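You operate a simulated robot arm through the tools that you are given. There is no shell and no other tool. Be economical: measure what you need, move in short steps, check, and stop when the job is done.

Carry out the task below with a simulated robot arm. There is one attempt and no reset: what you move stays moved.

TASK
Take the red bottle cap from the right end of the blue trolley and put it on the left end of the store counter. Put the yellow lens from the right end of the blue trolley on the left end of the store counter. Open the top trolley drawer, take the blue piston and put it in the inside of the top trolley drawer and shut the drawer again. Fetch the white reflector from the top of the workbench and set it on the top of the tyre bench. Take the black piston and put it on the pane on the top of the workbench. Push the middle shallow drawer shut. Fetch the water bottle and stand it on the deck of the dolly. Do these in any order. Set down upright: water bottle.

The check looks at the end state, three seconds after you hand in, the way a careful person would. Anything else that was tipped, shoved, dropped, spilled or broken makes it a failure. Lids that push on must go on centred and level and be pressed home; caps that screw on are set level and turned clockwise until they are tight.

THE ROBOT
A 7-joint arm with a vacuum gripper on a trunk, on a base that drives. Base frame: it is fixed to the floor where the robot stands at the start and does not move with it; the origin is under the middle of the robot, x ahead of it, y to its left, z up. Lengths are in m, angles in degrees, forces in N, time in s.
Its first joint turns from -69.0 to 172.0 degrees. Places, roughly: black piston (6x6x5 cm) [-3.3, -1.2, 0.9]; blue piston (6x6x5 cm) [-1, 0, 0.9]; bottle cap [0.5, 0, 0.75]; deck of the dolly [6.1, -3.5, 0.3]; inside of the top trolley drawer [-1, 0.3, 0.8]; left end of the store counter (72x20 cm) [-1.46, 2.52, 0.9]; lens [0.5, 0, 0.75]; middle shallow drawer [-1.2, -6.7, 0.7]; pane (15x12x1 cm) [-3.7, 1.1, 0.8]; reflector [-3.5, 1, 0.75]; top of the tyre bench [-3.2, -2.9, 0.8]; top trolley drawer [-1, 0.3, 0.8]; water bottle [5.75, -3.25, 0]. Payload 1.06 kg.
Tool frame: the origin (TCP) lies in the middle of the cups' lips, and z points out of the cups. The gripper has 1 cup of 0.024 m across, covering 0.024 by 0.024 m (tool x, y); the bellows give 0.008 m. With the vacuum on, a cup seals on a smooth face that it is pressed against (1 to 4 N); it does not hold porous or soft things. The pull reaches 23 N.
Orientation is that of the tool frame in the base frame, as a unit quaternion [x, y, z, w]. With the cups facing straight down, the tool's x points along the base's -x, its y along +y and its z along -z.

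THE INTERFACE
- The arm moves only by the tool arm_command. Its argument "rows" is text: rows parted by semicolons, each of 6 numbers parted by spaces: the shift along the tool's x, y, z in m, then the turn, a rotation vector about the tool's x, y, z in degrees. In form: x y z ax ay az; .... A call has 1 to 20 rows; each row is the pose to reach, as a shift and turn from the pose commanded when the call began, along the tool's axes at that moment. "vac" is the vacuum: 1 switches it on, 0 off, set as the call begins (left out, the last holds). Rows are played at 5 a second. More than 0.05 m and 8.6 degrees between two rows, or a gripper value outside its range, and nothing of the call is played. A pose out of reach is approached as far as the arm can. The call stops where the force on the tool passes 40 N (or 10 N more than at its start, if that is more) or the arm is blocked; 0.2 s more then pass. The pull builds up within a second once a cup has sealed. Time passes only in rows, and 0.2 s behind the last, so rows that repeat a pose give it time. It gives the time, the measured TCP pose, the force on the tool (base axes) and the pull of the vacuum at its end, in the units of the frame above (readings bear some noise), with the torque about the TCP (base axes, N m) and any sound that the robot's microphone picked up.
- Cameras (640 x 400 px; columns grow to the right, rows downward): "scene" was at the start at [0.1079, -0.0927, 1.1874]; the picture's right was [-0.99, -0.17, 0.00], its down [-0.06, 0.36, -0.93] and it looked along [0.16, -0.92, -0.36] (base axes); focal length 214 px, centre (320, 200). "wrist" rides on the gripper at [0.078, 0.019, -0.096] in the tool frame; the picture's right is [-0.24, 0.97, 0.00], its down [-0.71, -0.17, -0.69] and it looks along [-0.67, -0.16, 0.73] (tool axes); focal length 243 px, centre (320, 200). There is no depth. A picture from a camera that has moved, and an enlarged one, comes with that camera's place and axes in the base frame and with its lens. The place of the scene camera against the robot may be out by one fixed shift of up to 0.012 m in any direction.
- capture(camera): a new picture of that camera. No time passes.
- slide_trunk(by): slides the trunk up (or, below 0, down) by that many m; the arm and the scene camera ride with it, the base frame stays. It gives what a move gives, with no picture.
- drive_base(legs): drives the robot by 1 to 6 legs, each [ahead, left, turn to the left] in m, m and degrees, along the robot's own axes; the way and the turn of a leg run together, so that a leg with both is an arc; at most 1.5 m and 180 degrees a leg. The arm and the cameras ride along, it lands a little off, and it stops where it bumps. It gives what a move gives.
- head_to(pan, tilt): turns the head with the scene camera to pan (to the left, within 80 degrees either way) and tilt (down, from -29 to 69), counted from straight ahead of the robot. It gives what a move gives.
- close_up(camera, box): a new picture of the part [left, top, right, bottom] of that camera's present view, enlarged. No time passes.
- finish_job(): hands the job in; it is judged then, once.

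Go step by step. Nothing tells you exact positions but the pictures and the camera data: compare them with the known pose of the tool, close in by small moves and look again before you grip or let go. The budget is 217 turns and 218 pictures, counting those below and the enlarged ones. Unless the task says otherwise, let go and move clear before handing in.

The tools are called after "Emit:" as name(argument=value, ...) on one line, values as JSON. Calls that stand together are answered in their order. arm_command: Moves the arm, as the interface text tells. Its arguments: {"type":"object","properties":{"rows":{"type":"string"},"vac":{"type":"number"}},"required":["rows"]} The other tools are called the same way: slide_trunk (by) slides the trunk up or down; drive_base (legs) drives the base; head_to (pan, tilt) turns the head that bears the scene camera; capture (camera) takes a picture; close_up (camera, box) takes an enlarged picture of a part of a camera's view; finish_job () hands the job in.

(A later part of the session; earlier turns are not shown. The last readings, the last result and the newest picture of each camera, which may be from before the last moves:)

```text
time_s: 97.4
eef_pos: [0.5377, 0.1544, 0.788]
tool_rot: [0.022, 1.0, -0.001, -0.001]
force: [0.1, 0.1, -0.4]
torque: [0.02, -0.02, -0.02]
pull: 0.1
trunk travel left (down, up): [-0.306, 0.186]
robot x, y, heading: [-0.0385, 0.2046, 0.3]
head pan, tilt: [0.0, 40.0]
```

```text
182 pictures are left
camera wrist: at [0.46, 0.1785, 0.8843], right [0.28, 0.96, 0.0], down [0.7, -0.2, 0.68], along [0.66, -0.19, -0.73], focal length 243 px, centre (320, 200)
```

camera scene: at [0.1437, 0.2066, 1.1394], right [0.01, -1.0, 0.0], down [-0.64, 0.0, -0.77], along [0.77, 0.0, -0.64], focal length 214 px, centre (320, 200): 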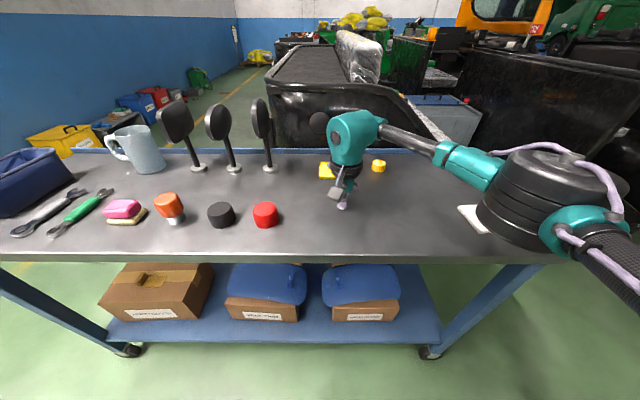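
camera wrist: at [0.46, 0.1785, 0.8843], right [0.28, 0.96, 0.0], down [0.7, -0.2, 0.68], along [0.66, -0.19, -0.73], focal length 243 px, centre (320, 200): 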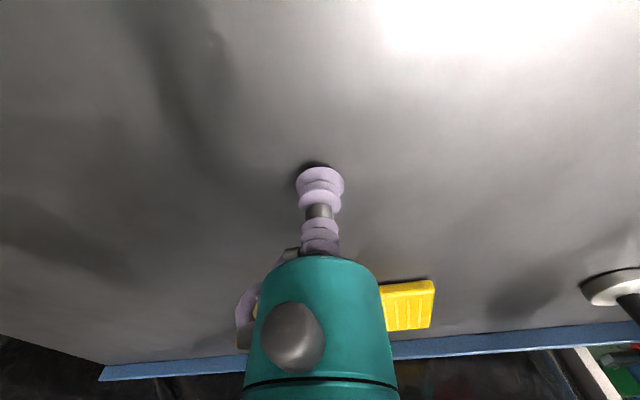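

The lift was refused (step too large), yet nothing was touched. I'll lift now, then go ahead 0.1 m.

Emit:
arm_command(rows="0 0 -0.04 0 0 0; 0 0 -0.08 0 0 -1; 0 0 -0.1 0 0 -2; 0 0 -0.1 0 0 -2")

Emit:
drive_base(legs=[[0.1, 0, 0]])

Emit:
capture(camera="scene")

Emit:
capture(camera="wrist")

```text
time_s: 98.4
eef_pos: [0.5388, 0.1565, 0.8909]
tool_rot: [0.004, 1.0, -0.001, -0.002]
force: [0.0, 0.5, 0.1]
torque: [0.02, -0.01, 0.0]
pull: 0.0
trunk travel left (down, up): [-0.306, 0.186]
robot x, y, heading: [-0.0398, 0.2065, 0.3]
head pan, tilt: [0.0, 40.0]
```

```text
time_s: 99.5
eef_pos: [0.6362, 0.1534, 0.8908]
tool_rot: [0.005, 1.0, -0.001, -0.001]
force: [0.1, -1.4, 0.0]
torque: [0.03, 0.01, 0.0]
pull: 0.1
trunk travel left (down, up): [-0.306, 0.186]
robot x, y, heading: [0.0605, 0.2099, 0.1]
head pan, tilt: [0.0, 40.0]
```

```text
181 pictures are left
camera scene: at [0.2407, 0.2061, 1.1394], right [0.0, -1.0, 0.0], down [-0.64, 0.0, -0.77], along [0.77, 0.0, -0.64], focal length 214 px, centre (320, 200)
```

scene: 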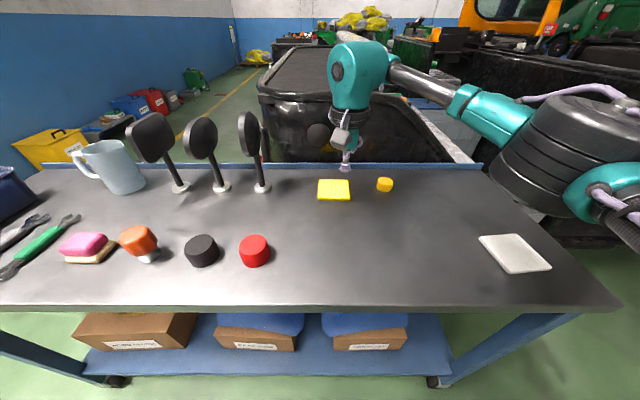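

```text
180 pictures are left
camera wrist: at [0.5579, 0.1752, 0.9879], right [0.25, 0.97, 0.0], down [0.71, -0.18, 0.68], along [0.66, -0.17, -0.73], focal length 243 px, centre (320, 200)
```

wrist: 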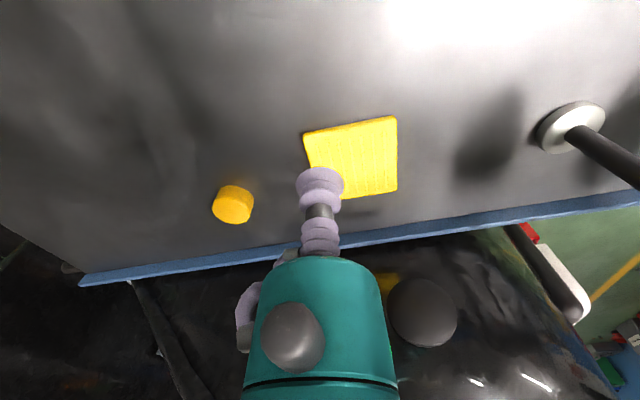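

The lens centre is about (0.705,0.173). Moving above it.

Emit:
arm_command(rows="-0.035 0.01 0 0 0 0; -0.068 0.019 0.02 0 0 0; -0.068 0.019 0.06 0 0 0; -0.068 0.019 0.08 0 0 0; -0.068 0.019 0.08 0 0 0")

Emit:
capture(camera="wrist")

Emit:
close_up(camera="scene", box=[270, 120, 430, 220])

```text
time_s: 100.7
eef_pos: [0.6926, 0.1719, 0.8096]
tool_rot: [0.006, 1.0, -0.001, -0.001]
force: [0.5, -0.2, 1.0]
torque: [0.02, -0.02, 0.02]
pull: 0.1
out of reach, approached as far as the arm can: row 2, 3, 4, 5
trunk travel left (down, up): [-0.306, 0.186]
robot x, y, heading: [0.06, 0.2073, -0.1]
head pan, tilt: [0.0, 40.0]
```

```text
179 pictures are left
camera wrist: at [0.6147, 0.1928, 0.9062], right [0.25, 0.97, 0.0], down [0.71, -0.18, 0.68], along [0.66, -0.17, -0.73], focal length 243 px, centre (320, 200)
```

wrist: 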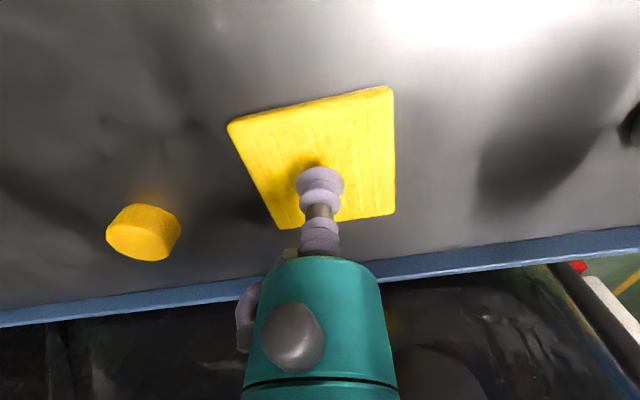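

```text
4.00 times, centred on (350, 170) of scene
camera zoom: at [0.2401, 0.2062, 1.1395], right [0.0, -1.0, 0.0], down [-0.64, 0.0, -0.77], along [0.77, 0.0, -0.64], focal length 858 px, centre (200, 320)
```

zoom: 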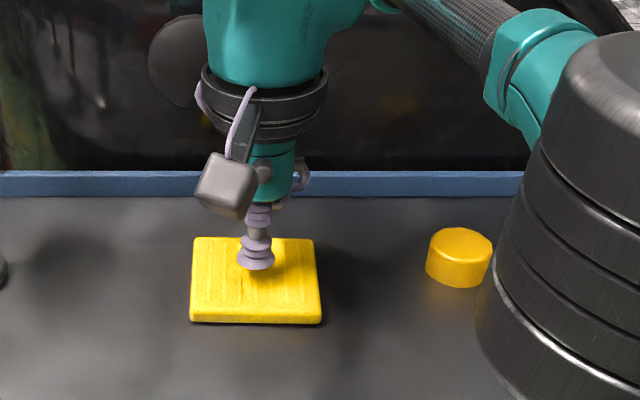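

The cup is over the lens, 1 cm short of centre, good enough. Pressing down.

Emit:
arm_command(rows="0 0 0.01 0 0 0; 0 0 0.016 0 0 0; 0 0 0.02 0 0 0; 0 0 0.023 0 0 0; 0 0 0.023 0 0 0", vac=1)

```text
time_s: 101.9
eef_pos: [0.6896, 0.1702, 0.7882]
tool_rot: [0.006, 1.0, 0.0, 0.0]
force: [7.6, 1.1, 17.8]
torque: [0.02, 0.01, -0.01]
pull: 22.8
trunk travel left (down, up): [-0.306, 0.186]
robot x, y, heading: [0.0622, 0.2057, 0.0]
head pan, tilt: [0.0, 40.0]
```

Sealed. Lifting straight up.

Emit:
arm_command(rows="0 0 -0.02 0 0 0; 0.01 0 -0.06 0 0 0; 0.03 0 -0.1 0 0 0; 0.06 0 -0.13 0 0 0; 0.09 0 -0.15 0 0 0; 0.09 0 -0.15 0 0 0")

Emit:
capture(camera="wrist")

Emit:
capture(camera="scene")

```text
time_s: 103.3
eef_pos: [0.6012, 0.1735, 0.9371]
tool_rot: [0.006, 1.0, -0.001, -0.001]
force: [0.1, -0.1, -0.3]
torque: [-0.02, -0.03, 0.0]
pull: 0.0
trunk travel left (down, up): [-0.306, 0.186]
robot x, y, heading: [0.06, 0.2081, -0.1]
head pan, tilt: [0.0, 40.0]
```

```text
177 pictures are left
camera wrist: at [0.5227, 0.1943, 1.0342], right [0.25, 0.97, 0.0], down [0.71, -0.18, 0.68], along [0.66, -0.17, -0.73], focal length 243 px, centre (320, 200)
```

wrist: 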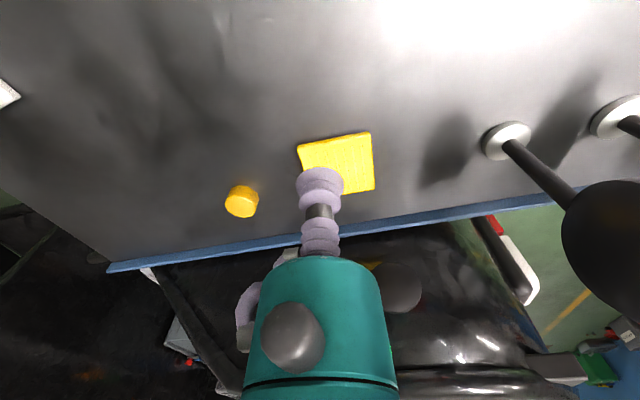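

```text
176 pictures are left
camera scene: at [0.2402, 0.2061, 1.1395], right [0.0, -1.0, 0.0], down [-0.64, 0.0, -0.77], along [0.77, 0.0, -0.64], focal length 214 px, centre (320, 200)
```

scene: 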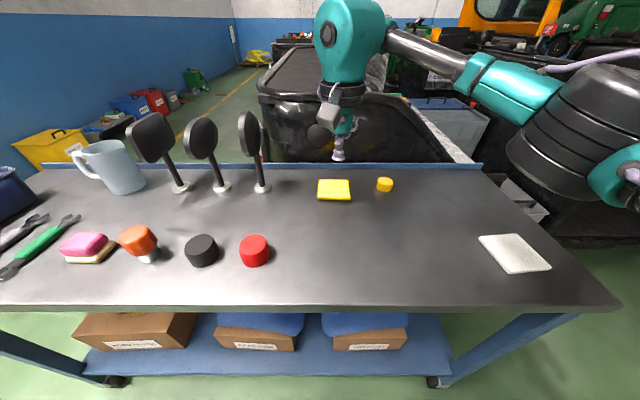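

The lens stayed behind: the seal broke on lifting. I'll get nearer for a centred grip and look at the lens face closely.

Emit:
drive_base(legs=[[0.04, 0, 0]])

Emit:
close_up(camera="scene", box=[295, 165, 375, 215])

Emit:
close_up(camera="wrist", box=[260, 110, 420, 210])

```text
time_s: 104.2
eef_pos: [0.6417, 0.1735, 0.9356]
tool_rot: [0.008, 1.0, -0.001, 0.0]
force: [0.4, 0.4, -0.1]
torque: [-0.02, 0.04, 0.02]
pull: 0.0
trunk travel left (down, up): [-0.306, 0.186]
robot x, y, heading: [0.1, 0.2081, -0.1]
head pan, tilt: [0.0, 40.0]
```

```text
8.00 times, centred on (335, 190) of scene
camera zoom: at [0.2815, 0.206, 1.1394], right [0.0, -1.0, 0.0], down [-0.64, 0.0, -0.77], along [0.77, 0.0, -0.64], focal length 1716 px, centre (200, 280)
```

zoom: 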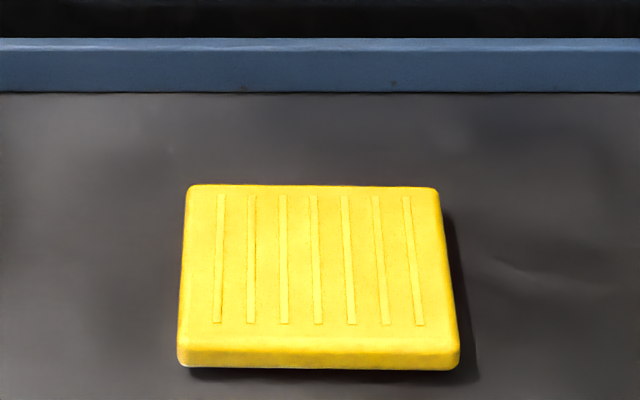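

```text
4.00 times, centred on (340, 160) of wrist
camera zoom: at [0.5642, 0.1942, 1.0336], right [0.25, 0.97, 0.0], down [0.71, -0.18, 0.68], along [0.66, -0.17, -0.73], focal length 970 px, centre (240, 360)
```

zoom: 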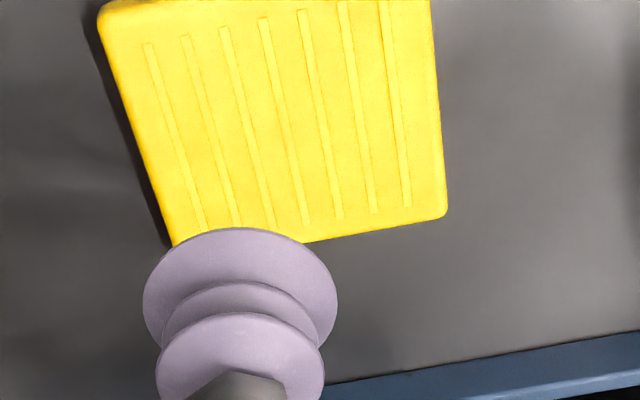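

Ribs look shallow. Retrying centred, with dwell and a slow lift.

Emit:
arm_command(rows="-0.03 -0.001 0.02 0 0 0; -0.06 -0.001 0.05 0 0 0; -0.06 -0.001 0.09 0 0 0; -0.06 -0.001 0.125 0 0 0; -0.06 -0.001 0.125 0 0 0", vac=0)

Emit:
capture(camera="wrist")

```text
time_s: 105.4
eef_pos: [0.7029, 0.1701, 0.8124]
tool_rot: [0.008, 1.0, -0.002, -0.001]
force: [-0.1, -0.2, -0.4]
torque: [0.01, -0.01, 0.01]
pull: 0.2
trunk travel left (down, up): [-0.306, 0.186]
robot x, y, heading: [0.0987, 0.2101, -0.1]
head pan, tilt: [0.0, 40.0]
```

```text
173 pictures are left
camera wrist: at [0.6251, 0.191, 0.9095], right [0.25, 0.97, 0.0], down [0.71, -0.18, 0.68], along [0.66, -0.17, -0.73], focal length 243 px, centre (320, 200)
```

wrist: 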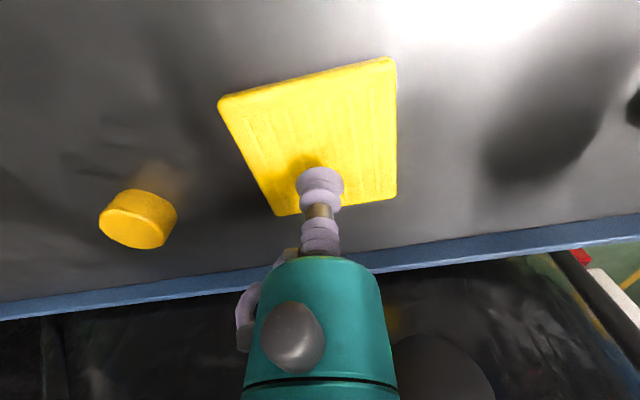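

Emit:
arm_command(rows="0 0.001 0.012 0 0 0; 0 0.001 0.018 0 0 0; 0 0.001 0.021 0 0 0; 0 0.001 0.023 0 0 0; 0 0.001 0.024 0 0 0; 0 0.001 0.024 0 0 0; 0 0.001 0.024 0 0 0; 0 0.001 0.024 0 0 0; 0 0.001 0.024 0 0 0; 0 0.001 0.024 0 0 0", vac=1)

Emit:
arm_command(rows="0 0 -0.003 0 0 0; 0 0 -0.006 0 0 0; 0 0 -0.009 0 0 0; 0 0 -0.012 0 0 0; 0 0 -0.02 0 0 0; 0 0 -0.03 0 0 0; 0 0 -0.03 0 0 0")

Emit:
capture(camera="wrist")

```text
time_s: 107.6
eef_pos: [0.7013, 0.1715, 0.7873]
tool_rot: [0.006, 1.0, -0.002, -0.001]
force: [3.4, -2.5, 9.3]
torque: [0.02, -0.06, -0.03]
pull: 23.2
trunk travel left (down, up): [-0.306, 0.186]
robot x, y, heading: [0.0973, 0.2095, 0.3]
head pan, tilt: [0.0, 40.0]
```

```text
time_s: 109.2
eef_pos: [0.7008, 0.1717, 0.8199]
tool_rot: [0.007, 1.0, 0.0, 0.001]
force: [1.7, -1.8, -3.8]
torque: [-0.07, -0.09, -0.01]
pull: 22.1
trunk travel left (down, up): [-0.306, 0.186]
robot x, y, heading: [0.0988, 0.2057, 0.0]
head pan, tilt: [0.0, 40.0]
```

```text
172 pictures are left
camera wrist: at [0.6238, 0.1923, 0.9164], right [0.25, 0.97, 0.0], down [0.71, -0.18, 0.68], along [0.66, -0.17, -0.73], focal length 243 px, centre (320, 200)
```

wrist: 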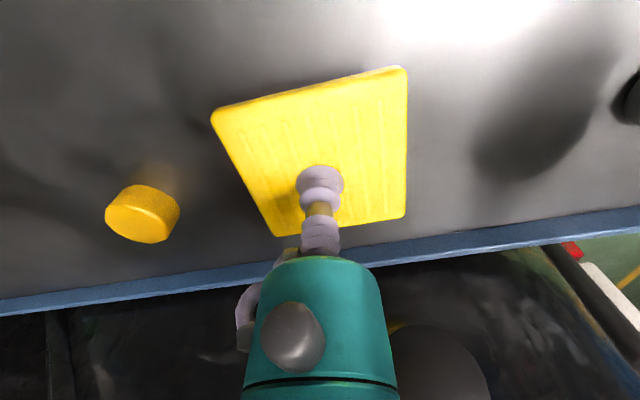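

Held this time. Lifting on slowly and drawing in.

Emit:
arm_command(rows="0 0 -0.015 0 0 0; 0 0 -0.03 0 0 0; 0 0 -0.045 0 0 0; 0 0 -0.06 0 0 0; 0 0 -0.075 0 0 0; 0.01 0 -0.09 0 0 0; 0.02 0 -0.105 0 0 0; 0.035 0 -0.12 0 0 0; 0.05 0 -0.13 0 0 0; 0.065 0 -0.14 0 0 0; 0.08 0 -0.14 0 0 0; 0.095 0 -0.14 0 0 0; 0.11 0 -0.14 0 0 0; 0.11 0 -0.14 0 0 0")

Emit:
capture(camera="wrist")

```text
time_s: 112.2
eef_pos: [0.5916, 0.1749, 0.9574]
tool_rot: [0.007, 1.0, -0.001, -0.001]
force: [-0.6, 0.6, 0.7]
torque: [0.02, 0.01, -0.02]
pull: 0.0
trunk travel left (down, up): [-0.306, 0.186]
robot x, y, heading: [0.1008, 0.2043, 0.1]
head pan, tilt: [0.0, 40.0]
```

```text
171 pictures are left
camera wrist: at [0.514, 0.1956, 1.0551], right [0.25, 0.97, 0.0], down [0.71, -0.18, 0.68], along [0.66, -0.17, -0.73], focal length 243 px, centre (320, 200)
```

wrist: 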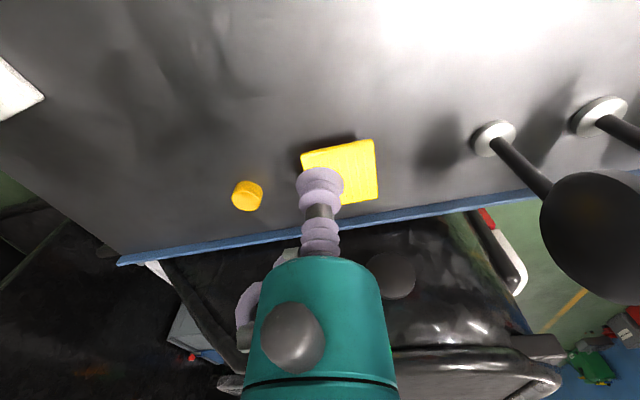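

The lens came off again mid-lift. I'll check where it lies now before another try.

Emit:
close_up(camera="scene", box=[280, 140, 400, 240])

Emit:
arm_command(rows="-0.03 0 0.02 0 0 0; -0.06 0 0.05 0 0 0; -0.09 0 0.08 0 0 0; -0.1 0 0.11 0 0 0; -0.1 0 0.125 0 0 0; -0.1 0 0.125 0 0 0", vac=0)

Emit:
capture(camera="wrist")

```text
4.00 times, centred on (340, 190) of scene
camera zoom: at [0.281, 0.2061, 1.1395], right [0.0, -1.0, 0.0], down [-0.64, 0.0, -0.77], along [0.77, 0.0, -0.64], focal length 858 px, centre (240, 240)
```

zoom: 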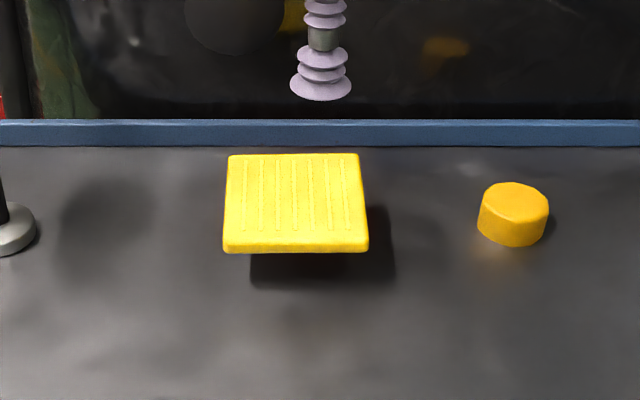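

```text
time_s: 113.6
eef_pos: [0.6917, 0.1725, 0.8307]
tool_rot: [0.007, 1.0, -0.002, -0.001]
force: [-0.2, -0.2, 0.5]
torque: [0.0, -0.01, 0.01]
pull: 0.1
trunk travel left (down, up): [-0.306, 0.186]
robot x, y, heading: [0.0995, 0.2079, -0.1]
head pan, tilt: [0.0, 40.0]
```

```text
169 pictures are left
camera wrist: at [0.6135, 0.1936, 0.9294], right [0.25, 0.97, 0.0], down [0.71, -0.18, 0.68], along [0.66, -0.17, -0.73], focal length 243 px, centre (320, 200)
```

wrist: 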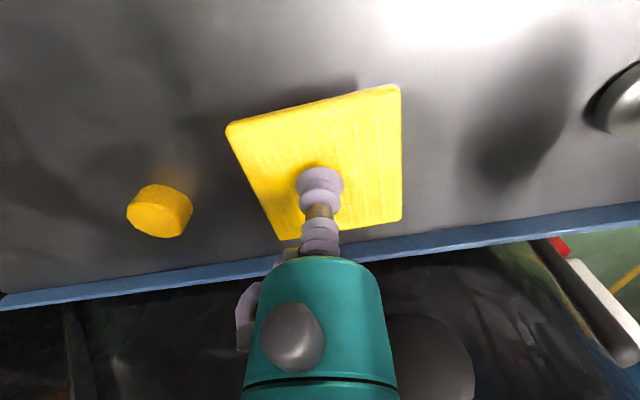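

The lens seems to hover above the table, as its shadow shows. Let me look closely.

Emit:
close_up(camera="scene", box=[290, 150, 380, 220])

Emit:
close_up(camera="wrist", box=[180, 60, 440, 250])

```text
5.71 times, centred on (335, 185) of scene
camera zoom: at [0.281, 0.2061, 1.1395], right [0.0, -1.0, 0.0], down [-0.64, 0.0, -0.77], along [0.77, 0.0, -0.64], focal length 1226 px, centre (234, 286)
```

zoom: 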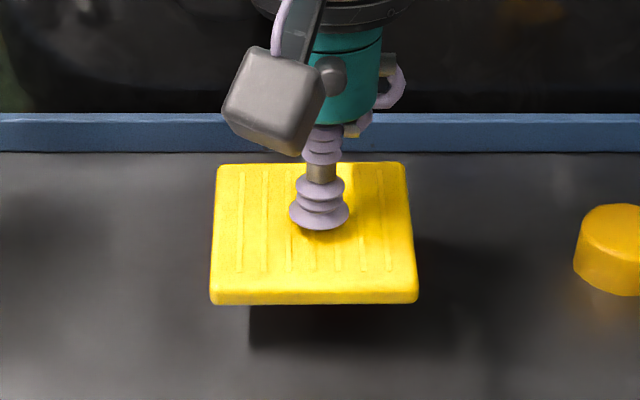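

```text
2.11 times, centred on (310, 155) of wrist
camera zoom: at [0.6135, 0.1936, 0.9294], right [0.25, 0.97, 0.0], down [0.71, -0.18, 0.68], along [0.66, -0.17, -0.73], focal length 511 px, centre (341, 295)
```

zoom: 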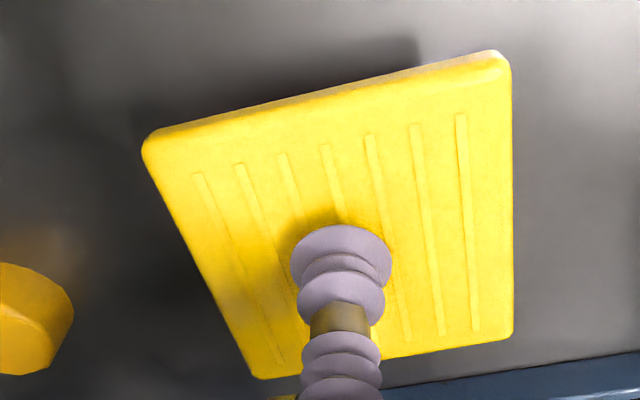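

The lens hangs about 3 cm above the table without the cup. I'll regrip it there, watching the force carefully.

Emit:
arm_command(rows="-0.008 0.003 0.004 0 0 0; -0.008 0.003 0.008 0 0 0; -0.008 0.003 0.01 0 0 0; -0.008 0.003 0.012 0 0 0; -0.008 0.003 0.012 0 0 0; -0.008 0.003 0.012 0 0 0", vac=1)

Emit:
close_up(camera="scene", box=[290, 150, 380, 220])

```text
time_s: 115.0
eef_pos: [0.7, 0.1755, 0.8189]
tool_rot: [0.006, 1.0, -0.001, -0.002]
force: [-0.7, -0.5, -0.1]
torque: [0.02, 0.01, -0.03]
pull: 23.0
trunk travel left (down, up): [-0.306, 0.186]
robot x, y, heading: [0.1001, 0.2042, -0.1]
head pan, tilt: [0.0, 40.0]
```

```text
5.71 times, centred on (335, 185) of scene
camera zoom: at [0.281, 0.2061, 1.1394], right [0.0, -1.0, 0.0], down [-0.64, 0.0, -0.77], along [0.77, 0.0, -0.64], focal length 1226 px, centre (234, 286)
```

zoom: 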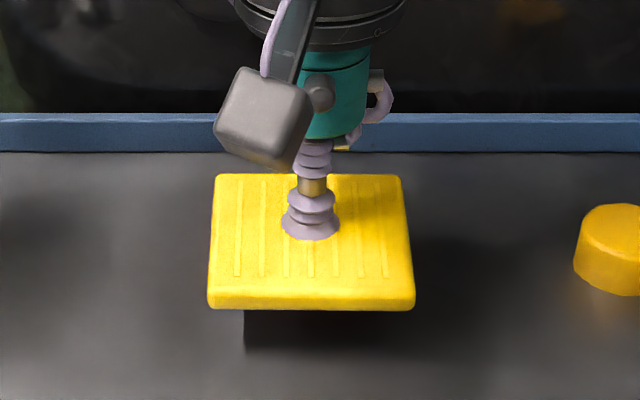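

Sealed again. Lifting a little and checking.

Emit:
arm_command(rows="0 0 0 0 0 0; 0 0 0 0 0 0; 0 0 -0.005 0 0 0; 0 0 -0.01 0 0 0; 0 0 -0.015 0 0 0; 0 0 -0.02 0 0 0; 0 0 -0.02 0 0 0; 0 0 -0.02 0 0 0")

Emit:
capture(camera="scene")

```text
time_s: 116.8
eef_pos: [0.7002, 0.1762, 0.8408]
tool_rot: [0.006, 1.0, 0.0, 0.0]
force: [1.1, -0.4, 1.1]
torque: [-0.02, 0.0, -0.03]
pull: 22.8
trunk travel left (down, up): [-0.306, 0.186]
robot x, y, heading: [0.1048, 0.2057, -0.2]
head pan, tilt: [0.0, 40.0]
```

```text
165 pictures are left
camera scene: at [0.281, 0.206, 1.1396], right [0.0, -1.0, 0.0], down [-0.64, 0.0, -0.77], along [0.77, 0.0, -0.64], focal length 214 px, centre (320, 200)
```

scene: 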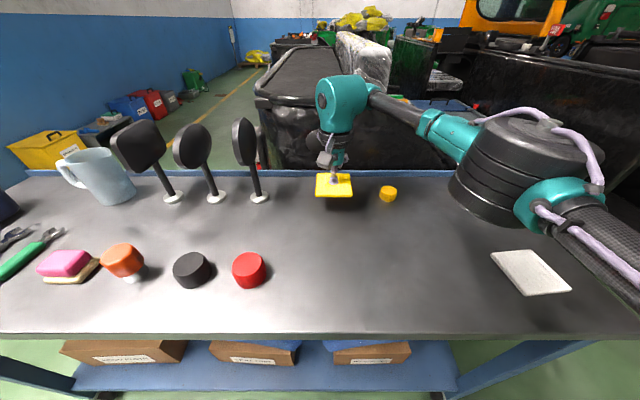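

Emit:
arm_command(rows="0 0 -0.01 0 0 0; 0 0 -0.02 0 0 0; 0 0 -0.03 0 0 0; 0 0 -0.04 0 0 0; 0 0 -0.05 0 0 0; 0 0 -0.06 0 0 0; 0 0 -0.07 0 0 0; 0 0 -0.08 0 0 0; 0 0 -0.09 0 0 0; 0 0 -0.1 0 0 0; 0 0 -0.1 0 0 0")

Emit:
close_up(camera="scene", box=[260, 100, 420, 220])

```text
time_s: 119.2
eef_pos: [0.6992, 0.1764, 0.9412]
tool_rot: [0.007, 1.0, -0.001, -0.001]
force: [-0.2, 0.7, 1.1]
torque: [0.02, -0.01, 0.0]
pull: 0.1
trunk travel left (down, up): [-0.306, 0.186]
robot x, y, heading: [0.0999, 0.2046, 0.0]
head pan, tilt: [0.0, 40.0]
```

```text
3.33 times, centred on (340, 160) of scene
camera zoom: at [0.281, 0.2061, 1.1395], right [0.0, -1.0, 0.0], down [-0.64, 0.0, -0.77], along [0.77, 0.0, -0.64], focal length 715 px, centre (253, 333)
```

zoom: 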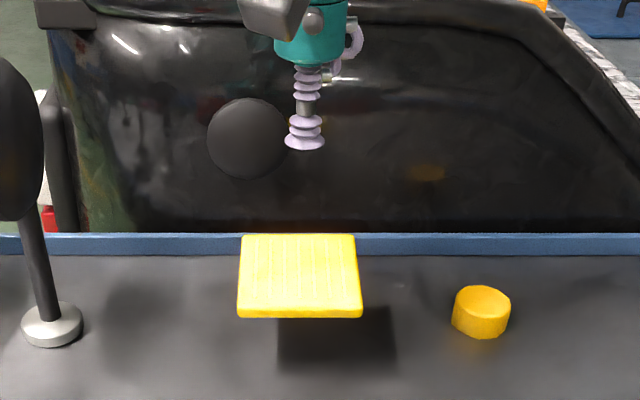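

The lens hovers again where it came loose. I'll let time pass to see whether it sinks slowly.

Emit:
arm_command(rows="0 0 0 0 0 0; 0 0 0 0 0 0; 0 0 0 0 0 0; 0 0 0 0 0 0; 0 0 0 0 0 0; 0 0 0 0 0 0; 0 0 0 0 0 0; 0 0 0 0 0 0; 0 0 0 0 0 0; 0 0 0 0 0 0; 0 0 0 0 0 0; 0 0 0 0 0 0; 0 0 0 0 0 0; 0 0 0 0 0 0; 0 0 0 0 0 0; 0 0 0 0 0 0; 0 0 0 0 0 0; 0 0 0 0 0 0; 0 0 0 0 0 0; 0 0 0 0 0 0", vac=0)

Emit:
close_up(camera="scene", box=[260, 100, 420, 220])

```text
time_s: 123.4
eef_pos: [0.7002, 0.1766, 0.9412]
tool_rot: [0.007, 1.0, -0.001, -0.002]
force: [0.0, -0.2, -1.0]
torque: [0.01, 0.03, 0.02]
pull: 0.2
trunk travel left (down, up): [-0.306, 0.186]
robot x, y, heading: [0.0989, 0.2076, 0.3]
head pan, tilt: [0.0, 40.0]
```

```text
3.33 times, centred on (340, 160) of scene
camera zoom: at [0.281, 0.2061, 1.1395], right [0.0, -1.0, 0.0], down [-0.64, 0.0, -0.77], along [0.77, 0.0, -0.64], focal length 715 px, centre (253, 333)
```

zoom: 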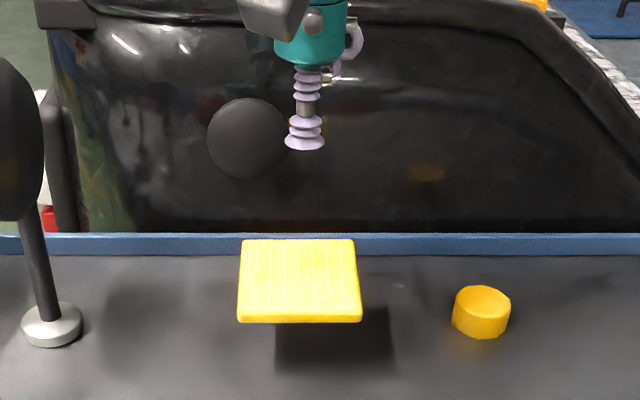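

The lens sinks only ~0.8 mm/s: it moves as if in a thick fluid, so it must be carried slowly (below ~0.03 m/s). I'll regrip and test slow handling.

Emit:
arm_command(rows="0 0 0.04 0 0 0; 0 0 0.075 0 0 0; 0 0 0.085 0 0 0; 0 0 0.085 0 0 0")

Emit:
capture(camera="wrist")

Emit:
close_up(camera="scene", box=[260, 100, 420, 220])

```text
time_s: 124.4
eef_pos: [0.6999, 0.1736, 0.8545]
tool_rot: [0.007, 1.0, -0.003, -0.001]
force: [0.0, -0.7, 0.5]
torque: [-0.03, -0.02, 0.03]
pull: 0.2
trunk travel left (down, up): [-0.306, 0.186]
robot x, y, heading: [0.1013, 0.203, 0.4]
head pan, tilt: [0.0, 40.0]
```

```text
162 pictures are left
camera wrist: at [0.6226, 0.1939, 0.9515], right [0.25, 0.97, 0.0], down [0.71, -0.18, 0.68], along [0.66, -0.17, -0.73], focal length 243 px, centre (320, 200)
```

wrist: 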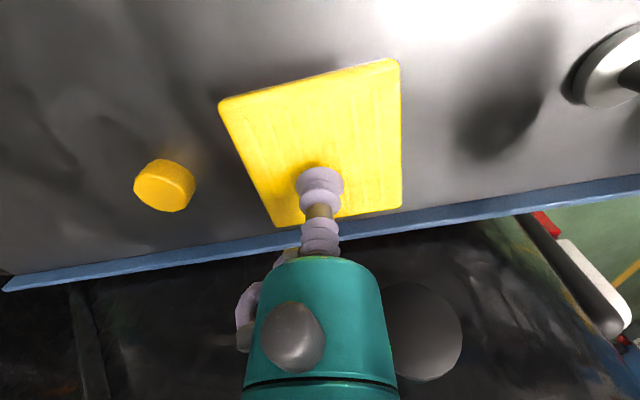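

```text
3.33 times, centred on (340, 160) of scene
camera zoom: at [0.281, 0.2061, 1.1395], right [0.0, -1.0, 0.0], down [-0.64, 0.0, -0.77], along [0.77, 0.0, -0.64], focal length 715 px, centre (253, 333)
```

zoom: 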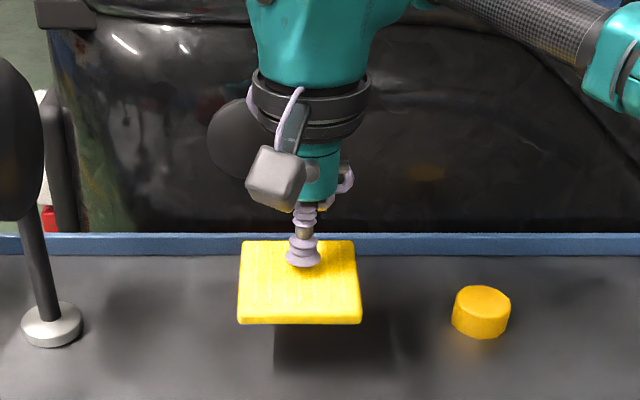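

Emit:
arm_command(rows="0 0 0.005 0 0 0; 0 0 0.01 0 0 0; 0 0 0.014 0 0 0; 0 0 0.017 0 0 0; 0 0 0.019 0 0 0; 0 0 0.019 0 0 0; 0 0 0.019 0 0 0; 0 0 0.019 0 0 0; 0 0 0.019 0 0 0", vac=1)

Emit:
arm_command(rows="0 0 -0.002 0 0 0; 0 0 -0.005 0 0 0; 0 0 -0.009 0 0 0; 0 0 -0.013 0 0 0; 0 0 -0.017 0 0 0; 0 0 -0.021 0 0 0; 0 0 -0.025 0 0 0; 0 0 -0.029 0 0 0; 0 0 -0.033 0 0 0; 0 0 -0.037 0 0 0; 0 0 -0.041 0 0 0; 0 0 -0.045 0 0 0; 0 0 -0.049 0 0 0; 0 0 -0.053 0 0 0; 0 0 -0.057 0 0 0; 0 0 -0.06 0 0 0; 0 0 -0.06 0 0 0")

Emit:
drive_base(legs=[[-0.012, 0, 0]])

Emit:
drive_base(legs=[[-0.012, 0, 0], [-0.012, 0, 0], [-0.012, 0, 0], [-0.012, 0, 0], [-0.012, 0, 0], [-0.012, 0, 0]])

Emit:
capture(camera="wrist")

```text
time_s: 126.4
eef_pos: [0.6997, 0.1742, 0.8356]
tool_rot: [0.007, 1.0, -0.001, -0.001]
force: [-0.3, -0.2, -0.8]
torque: [-0.02, -0.02, -0.04]
pull: 22.9
trunk travel left (down, up): [-0.306, 0.186]
robot x, y, heading: [0.0937, 0.2095, 0.1]
head pan, tilt: [0.0, 40.0]
```

```text
time_s: 130.0
eef_pos: [0.701, 0.1735, 0.8951]
tool_rot: [0.006, 1.0, 0.0, 0.001]
force: [-0.1, -0.4, 0.1]
torque: [0.01, -0.04, -0.07]
pull: 22.4
trunk travel left (down, up): [-0.306, 0.186]
robot x, y, heading: [0.0974, 0.2051, 0.3]
head pan, tilt: [0.0, 40.0]
```

```text
time_s: 130.7
eef_pos: [0.6868, 0.175, 0.8943]
tool_rot: [0.006, 1.0, -0.002, -0.002]
force: [-1.5, -0.8, -1.0]
torque: [-0.01, 0.01, 0.02]
pull: 23.6
trunk travel left (down, up): [-0.306, 0.186]
robot x, y, heading: [0.0908, 0.2057, 0.1]
head pan, tilt: [0.0, 40.0]
```

```text
time_s: 133.3
eef_pos: [0.6153, 0.176, 0.8953]
tool_rot: [0.006, 1.0, -0.001, -0.001]
force: [-0.3, 0.7, -0.1]
torque: [0.02, -0.03, -0.03]
pull: 0.1
trunk travel left (down, up): [-0.306, 0.186]
robot x, y, heading: [0.0164, 0.2094, 0.3]
head pan, tilt: [0.0, 40.0]
```

```text
160 pictures are left
camera wrist: at [0.5367, 0.1958, 0.9924], right [0.25, 0.97, 0.0], down [0.71, -0.18, 0.68], along [0.66, -0.17, -0.73], focal length 243 px, centre (320, 200)
```

wrist: 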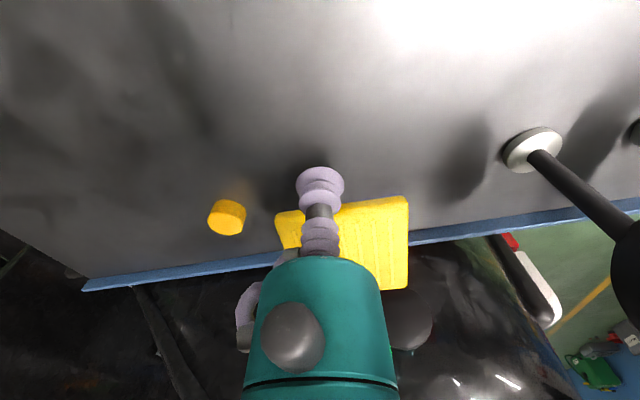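

Slow lifting works; the base jolts broke it free. The lens hovers and will settle gently on the trolley, so I'll do it last, slowly, and do the other jobs first: next the red tool cabinet with the blue piston.

Emit:
arm_command(rows="0 0 -0.04 0 0 0; 0 0 -0.08 0 0 0; 0.04 0 -0.1 0 0 0; 0.08 0 -0.1 0 0 0; 0.08 0 -0.1 0 0 0", vac=0)

Emit:
drive_base(legs=[[-0.3, 0, 0]])

Emit:
drive_base(legs=[[0, 0, 90]])

Emit:
head_to(pan=70, tilt=30)

Emit:
capture(camera="scene")

```text
time_s: 134.5
eef_pos: [0.5356, 0.178, 0.995]
tool_rot: [0.007, 1.0, -0.001, -0.002]
force: [0.2, 0.7, 0.5]
torque: [0.02, 0.02, -0.03]
pull: 0.0
trunk travel left (down, up): [-0.306, 0.186]
robot x, y, heading: [0.0162, 0.2066, 0.3]
head pan, tilt: [0.0, 40.0]
```

```text
time_s: 136.5
eef_pos: [0.2297, 0.1818, 0.9946]
tool_rot: [0.001, 1.0, -0.001, -0.001]
force: [-0.7, 0.0, 0.2]
torque: [0.01, 0.02, 0.0]
pull: 0.1
trunk travel left (down, up): [-0.306, 0.186]
robot x, y, heading: [-0.2904, 0.2063, 0.5]
head pan, tilt: [0.0, 40.0]
```

```text
time_s: 140.7
eef_pos: [-0.2622, 0.7262, 0.9949]
tool_rot: [-0.7, 0.714, -0.002, -0.001]
force: [-0.2, 0.0, -0.8]
torque: [-0.03, 0.02, 0.0]
pull: 0.0
trunk travel left (down, up): [-0.306, 0.186]
robot x, y, heading: [-0.2903, 0.204, 89.8]
head pan, tilt: [0.0, 40.0]
```

```text
time_s: 142.1
eef_pos: [-0.2605, 0.7246, 0.995]
tool_rot: [-0.701, 0.713, -0.001, -0.001]
force: [-0.3, 1.5, -1.1]
torque: [0.02, 0.0, -0.01]
pull: 0.1
trunk travel left (down, up): [-0.306, 0.186]
robot x, y, heading: [-0.2948, 0.2038, 89.5]
head pan, tilt: [70.0, 30.0]
```

```text
159 pictures are left
camera scene: at [-0.3804, 0.3354, 1.1548], right [0.35, 0.94, 0.0], down [0.47, -0.17, -0.87], along [-0.81, 0.3, -0.5], focal length 214 px, centre (320, 200)
```

scene: 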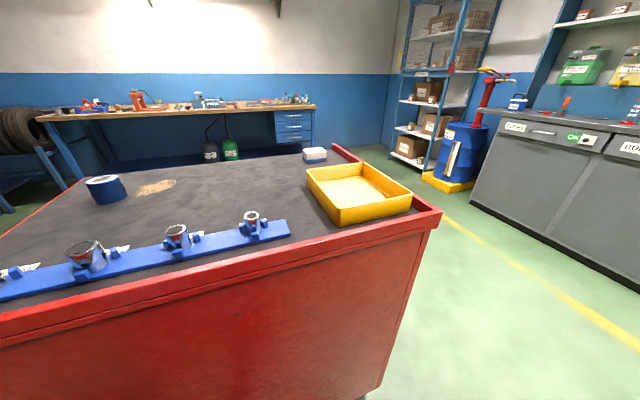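

I see the red cabinet with the blue piston near (-0.98,0.02). This side has no drawers; I'll check the other sides.

Emit:
drive_base(legs=[[-0.95, 0, 0]])

Emit:
capture(camera="scene")

Emit:
head_to(pan=35, tilt=30)

Emit:
capture(camera="scene")

```text
time_s: 147.1
eef_pos: [-0.2651, -0.2248, 0.9949]
tool_rot: [-0.699, 0.715, -0.001, 0.0]
force: [-1.1, -0.2, 0.7]
torque: [0.0, 0.01, 0.01]
pull: 0.0
trunk travel left (down, up): [-0.306, 0.186]
robot x, y, heading: [-0.2985, -0.7433, 89.4]
head pan, tilt: [70.0, 30.0]
```

```text
158 pictures are left
camera scene: at [-0.3852, -0.6155, 1.1549], right [0.35, 0.94, 0.0], down [0.47, -0.17, -0.87], along [-0.81, 0.3, -0.5], focal length 214 px, centre (320, 200)
```

scene: 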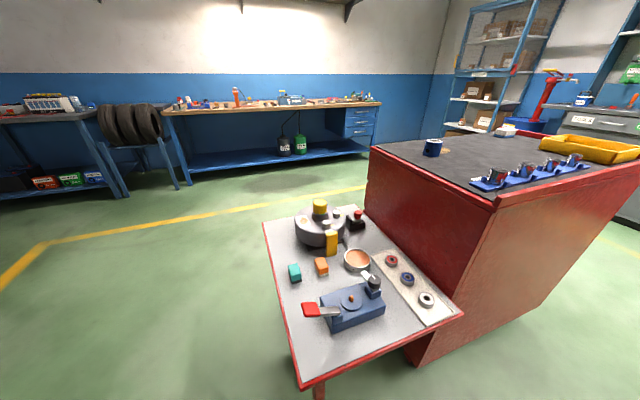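

```text
time_s: 148.1
eef_pos: [-0.2637, -0.2258, 0.9943]
tool_rot: [-0.7, 0.715, -0.002, -0.001]
force: [0.8, -0.6, -0.5]
torque: [0.02, 0.01, -0.01]
pull: 0.0
trunk travel left (down, up): [-0.306, 0.186]
robot x, y, heading: [-0.2987, -0.7479, 89.7]
head pan, tilt: [35.0, 30.0]
```

```text
157 pictures are left
camera scene: at [-0.3519, -0.5725, 1.1548], right [0.82, 0.57, 0.0], down [0.28, -0.41, -0.87], along [-0.49, 0.71, -0.5], focal length 214 px, centre (320, 200)
```

scene: 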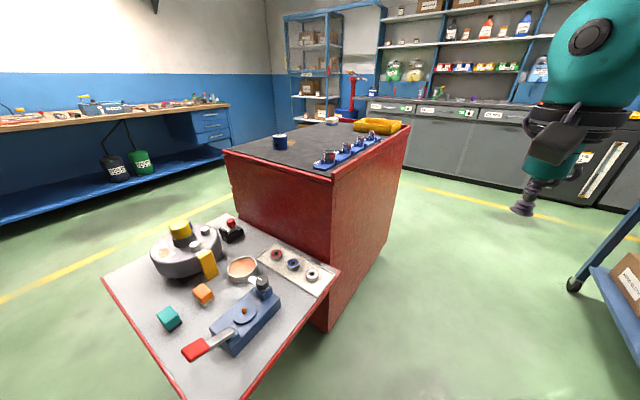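

The south side carries a fold-out shelf. The drawers must be on the far (-x) or +y side; I'll go round the south.

Emit:
drive_base(legs=[[-0.45, 0, 0], [0, 1.5, 0], [0, 0.2, 0]])

Emit:
head_to(pan=-45, tilt=25)

Emit:
capture(camera="scene")

Emit:
head_to(pan=50, tilt=20)

Emit:
capture(camera="scene")

```text
time_s: 165.4
eef_pos: [-1.9185, -0.6394, 0.9941]
tool_rot: [-0.688, 0.726, -0.002, 0.0]
force: [-0.3, 0.1, 0.5]
torque: [-0.04, -0.01, -0.02]
pull: 0.1
trunk travel left (down, up): [-0.306, 0.186]
robot x, y, heading: [-1.9677, -1.1578, 87.7]
head pan, tilt: [35.0, 30.0]
```

```text
time_s: 167.0
eef_pos: [-1.9185, -0.6406, 0.995]
tool_rot: [-0.688, 0.725, -0.002, -0.001]
force: [-0.2, -0.7, -0.1]
torque: [-0.03, -0.01, 0.0]
pull: 0.1
trunk travel left (down, up): [-0.306, 0.186]
robot x, y, heading: [-1.9701, -1.1607, 87.6]
head pan, tilt: [-45.0, 25.0]
```

```text
156 pictures are left
camera scene: at [-1.8997, -0.998, 1.1628], right [0.68, -0.73, 0.0], down [-0.31, -0.29, -0.91], along [0.66, 0.62, -0.42], focal length 214 px, centre (320, 200)
```

scene: 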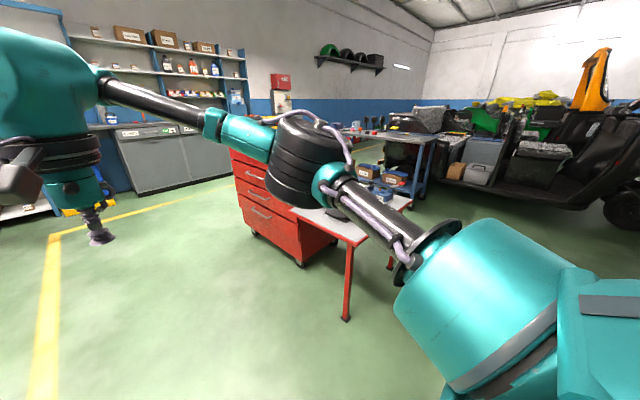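

```text
time_s: 168.7
eef_pos: [-1.9178, -0.64, 0.9948]
tool_rot: [-0.688, 0.725, -0.002, -0.001]
force: [0.6, 0.3, 0.9]
torque: [0.01, -0.02, 0.0]
pull: 0.1
trunk travel left (down, up): [-0.306, 0.186]
robot x, y, heading: [-1.9654, -1.1601, 87.8]
head pan, tilt: [50.0, 20.0]
```

```text
155 pictures are left
camera scene: at [-2.0362, -0.998, 1.1709], right [0.67, 0.74, 0.0], down [0.25, -0.23, -0.94], along [-0.7, 0.63, -0.34], focal length 214 px, centre (320, 200)
```

scene: 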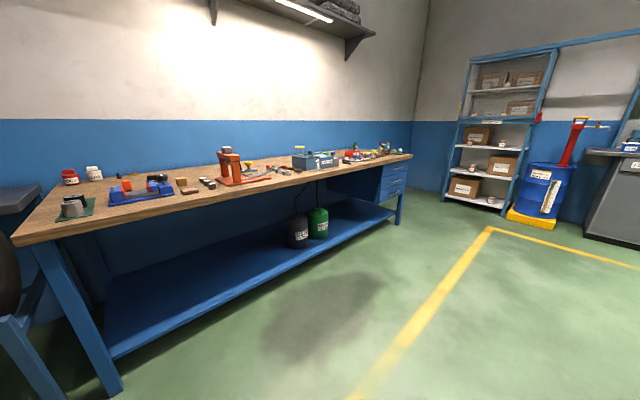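

The drawers face -x. I'll drive in front of them and turn to face the cabinet.

Emit:
drive_base(legs=[[0, 0.2, 2.3], [1.45, 0, 0], [0, 0, -90]])

Emit:
head_to(pan=0, tilt=35)

Emit:
capture(camera="scene")

Emit:
capture(camera="wrist")

```text
time_s: 181.8
eef_pos: [-1.649, 0.2844, 0.9948]
tool_rot: [0.005, 1.0, -0.001, -0.002]
force: [-0.7, -0.3, 0.2]
torque: [0.0, -0.02, -0.01]
pull: 0.0
trunk travel left (down, up): [-0.306, 0.186]
robot x, y, heading: [-2.168, 0.317, -0.2]
head pan, tilt: [50.0, 20.0]
```

```text
time_s: 182.9
eef_pos: [-1.6489, 0.285, 0.9946]
tool_rot: [0.006, 1.0, -0.001, -0.002]
force: [-0.5, 0.3, -0.4]
torque: [-0.02, -0.03, 0.02]
pull: 0.1
trunk travel left (down, up): [-0.306, 0.186]
robot x, y, heading: [-2.1715, 0.3137, 0.0]
head pan, tilt: [0.0, 35.0]
```

```text
154 pictures are left
camera scene: at [-1.9856, 0.3124, 1.1471], right [0.0, -1.0, 0.0], down [-0.57, 0.0, -0.82], along [0.82, 0.0, -0.57], focal length 214 px, centre (320, 200)
```

scene: 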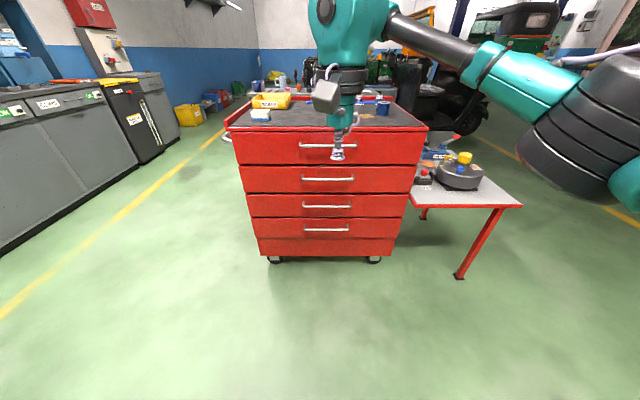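

```text
153 pictures are left
camera wrist: at [-1.7269, 0.3056, 1.0919], right [0.25, 0.97, 0.0], down [0.71, -0.18, 0.68], along [0.66, -0.17, -0.73], focal length 243 px, centre (320, 200)
```

wrist: 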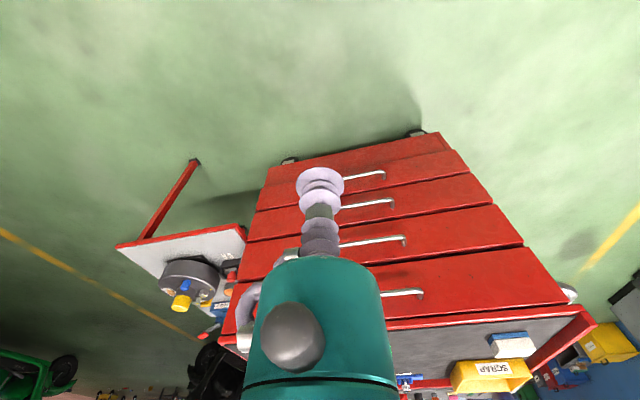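

Four drawers face me. I'll tilt the tool to horizontal in free space, so the cup can pull on the drawer's front.

Emit:
arm_command(rows="-0.015 0 0 0 -8.18 0; -0.03 0 0 0 -16.36 0; -0.045 0 0 0 -24.54 0; -0.06 0 0 0 -32.7 0; -0.075 0 0 0 -40.9 0; -0.09 0 0 0 -49.1 0; -0.105 0 0 0 -57.3 0; -0.12 0 0 0 -65.4 0; -0.13 0 0 0 -73.6 0; -0.13 0 0 0 -81.8 0; -0.13 0 0 0 -90 0; -0.13 0 0 0 -90 0")

Emit:
capture(camera="scene")

Emit:
capture(camera="wrist")

```text
time_s: 185.5
eef_pos: [-1.5185, 0.2836, 0.9948]
tool_rot: [0.003, 0.708, -0.005, 0.707]
force: [0.0, -1.6, -0.4]
torque: [0.03, -0.02, 0.02]
pull: 0.1
trunk travel left (down, up): [-0.306, 0.186]
robot x, y, heading: [-2.1685, 0.3112, 0.0]
head pan, tilt: [0.0, 35.0]
```

```text
152 pictures are left
camera scene: at [-1.9855, 0.3122, 1.147], right [0.0, -1.0, 0.0], down [-0.57, 0.0, -0.82], along [0.82, 0.0, -0.57], focal length 214 px, centre (320, 200)
```

scene: 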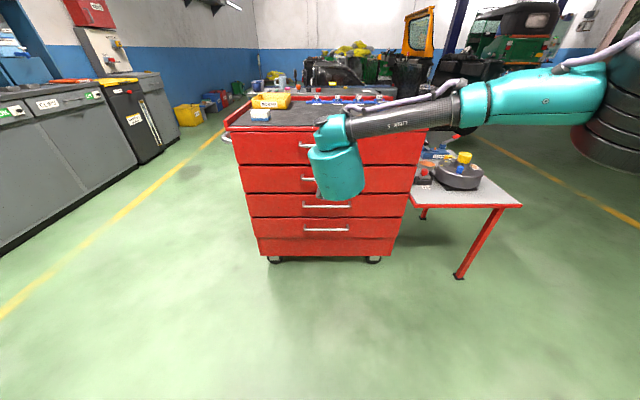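

```text
151 pictures are left
camera wrist: at [-1.6143, 0.3046, 0.9174], right [0.01, 0.97, 0.23], down [-0.69, -0.16, 0.71], along [0.73, -0.17, 0.67], focal length 243 px, centre (320, 200)
```

wrist: 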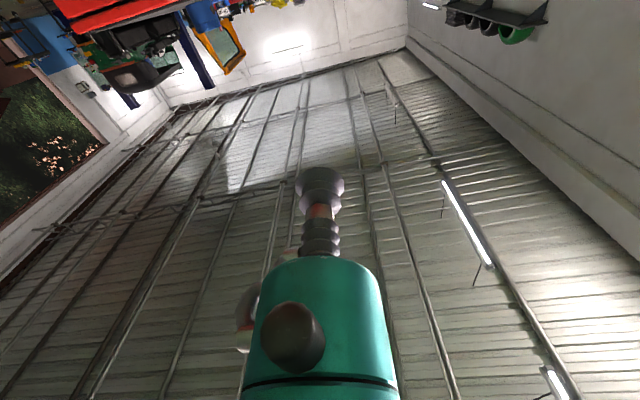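

Horizontal pointing works. Driving closer to triangulate the drawer front.

Emit:
drive_base(legs=[[0.15, 0, 0]])

Emit:
capture(camera="scene")

```text
time_s: 186.9
eef_pos: [-1.37, 0.2861, 0.994]
tool_rot: [0.004, 0.708, -0.005, 0.706]
force: [0.2, -0.2, 0.5]
torque: [-0.02, 0.02, 0.0]
pull: 0.1
trunk travel left (down, up): [-0.306, 0.186]
robot x, y, heading: [-2.022, 0.318, 0.3]
head pan, tilt: [0.0, 35.0]
```

```text
150 pictures are left
camera scene: at [-1.837, 0.3134, 1.147], right [0.0, -1.0, 0.0], down [-0.57, 0.0, -0.82], along [0.82, 0.0, -0.57], focal length 214 px, centre (320, 200)
```

scene: 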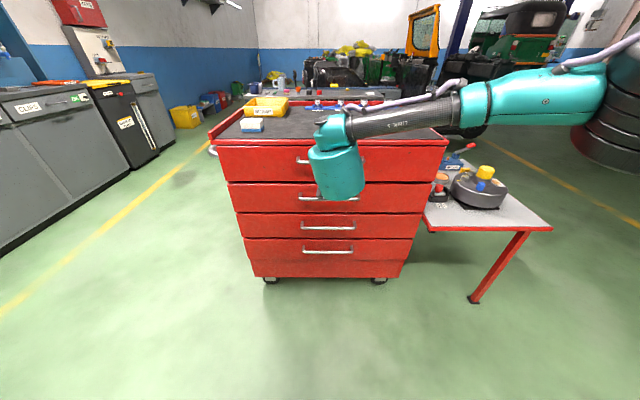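

Top drawer face is at x≈-1.21, z 0.786–0.908, with the handle at z≈0.865. I'll lower the horizontal tool to z≈0.815 in front of it.

Emit:
arm_command(rows="0.04 0 0 0 0 0; 0.08 0 0 0 0 0; 0.12 0 0 0 0 0; 0.16 0 0 0 0 0; 0.178 0 0 0 0 0; 0.178 0 0 0 0 0")

Emit:
capture(camera="scene")

Emit:
capture(camera="wrist")

```text
time_s: 188.3
eef_pos: [-1.3725, 0.2887, 0.8185]
tool_rot: [0.005, 0.71, -0.007, 0.704]
force: [-0.1, -0.4, 0.3]
torque: [-0.03, 0.0, -0.04]
pull: 0.0
trunk travel left (down, up): [-0.306, 0.186]
robot x, y, heading: [-2.0236, 0.3105, 0.1]
head pan, tilt: [0.0, 35.0]
```

```text
149 pictures are left
camera scene: at [-1.8374, 0.3134, 1.1471], right [0.0, -1.0, 0.0], down [-0.57, 0.0, -0.82], along [0.82, 0.0, -0.57], focal length 214 px, centre (320, 200)
```

scene: 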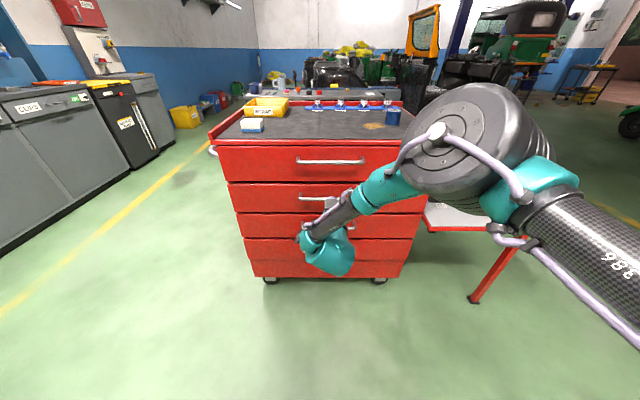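

```text
148 pictures are left
camera wrist: at [-1.4684, 0.3092, 0.742], right [0.02, 0.97, 0.23], down [-0.68, -0.16, 0.71], along [0.73, -0.17, 0.66], focal length 243 px, centre (320, 200)
```

wrist: 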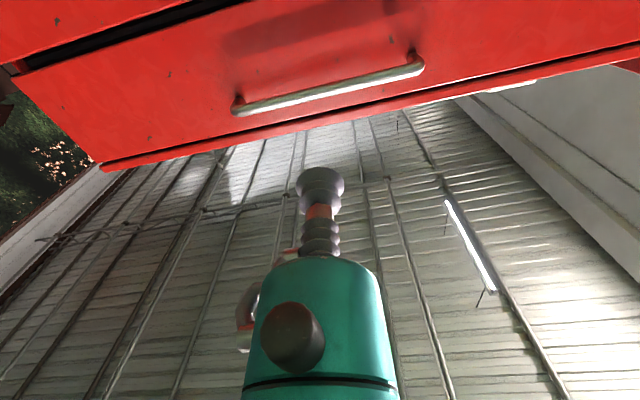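

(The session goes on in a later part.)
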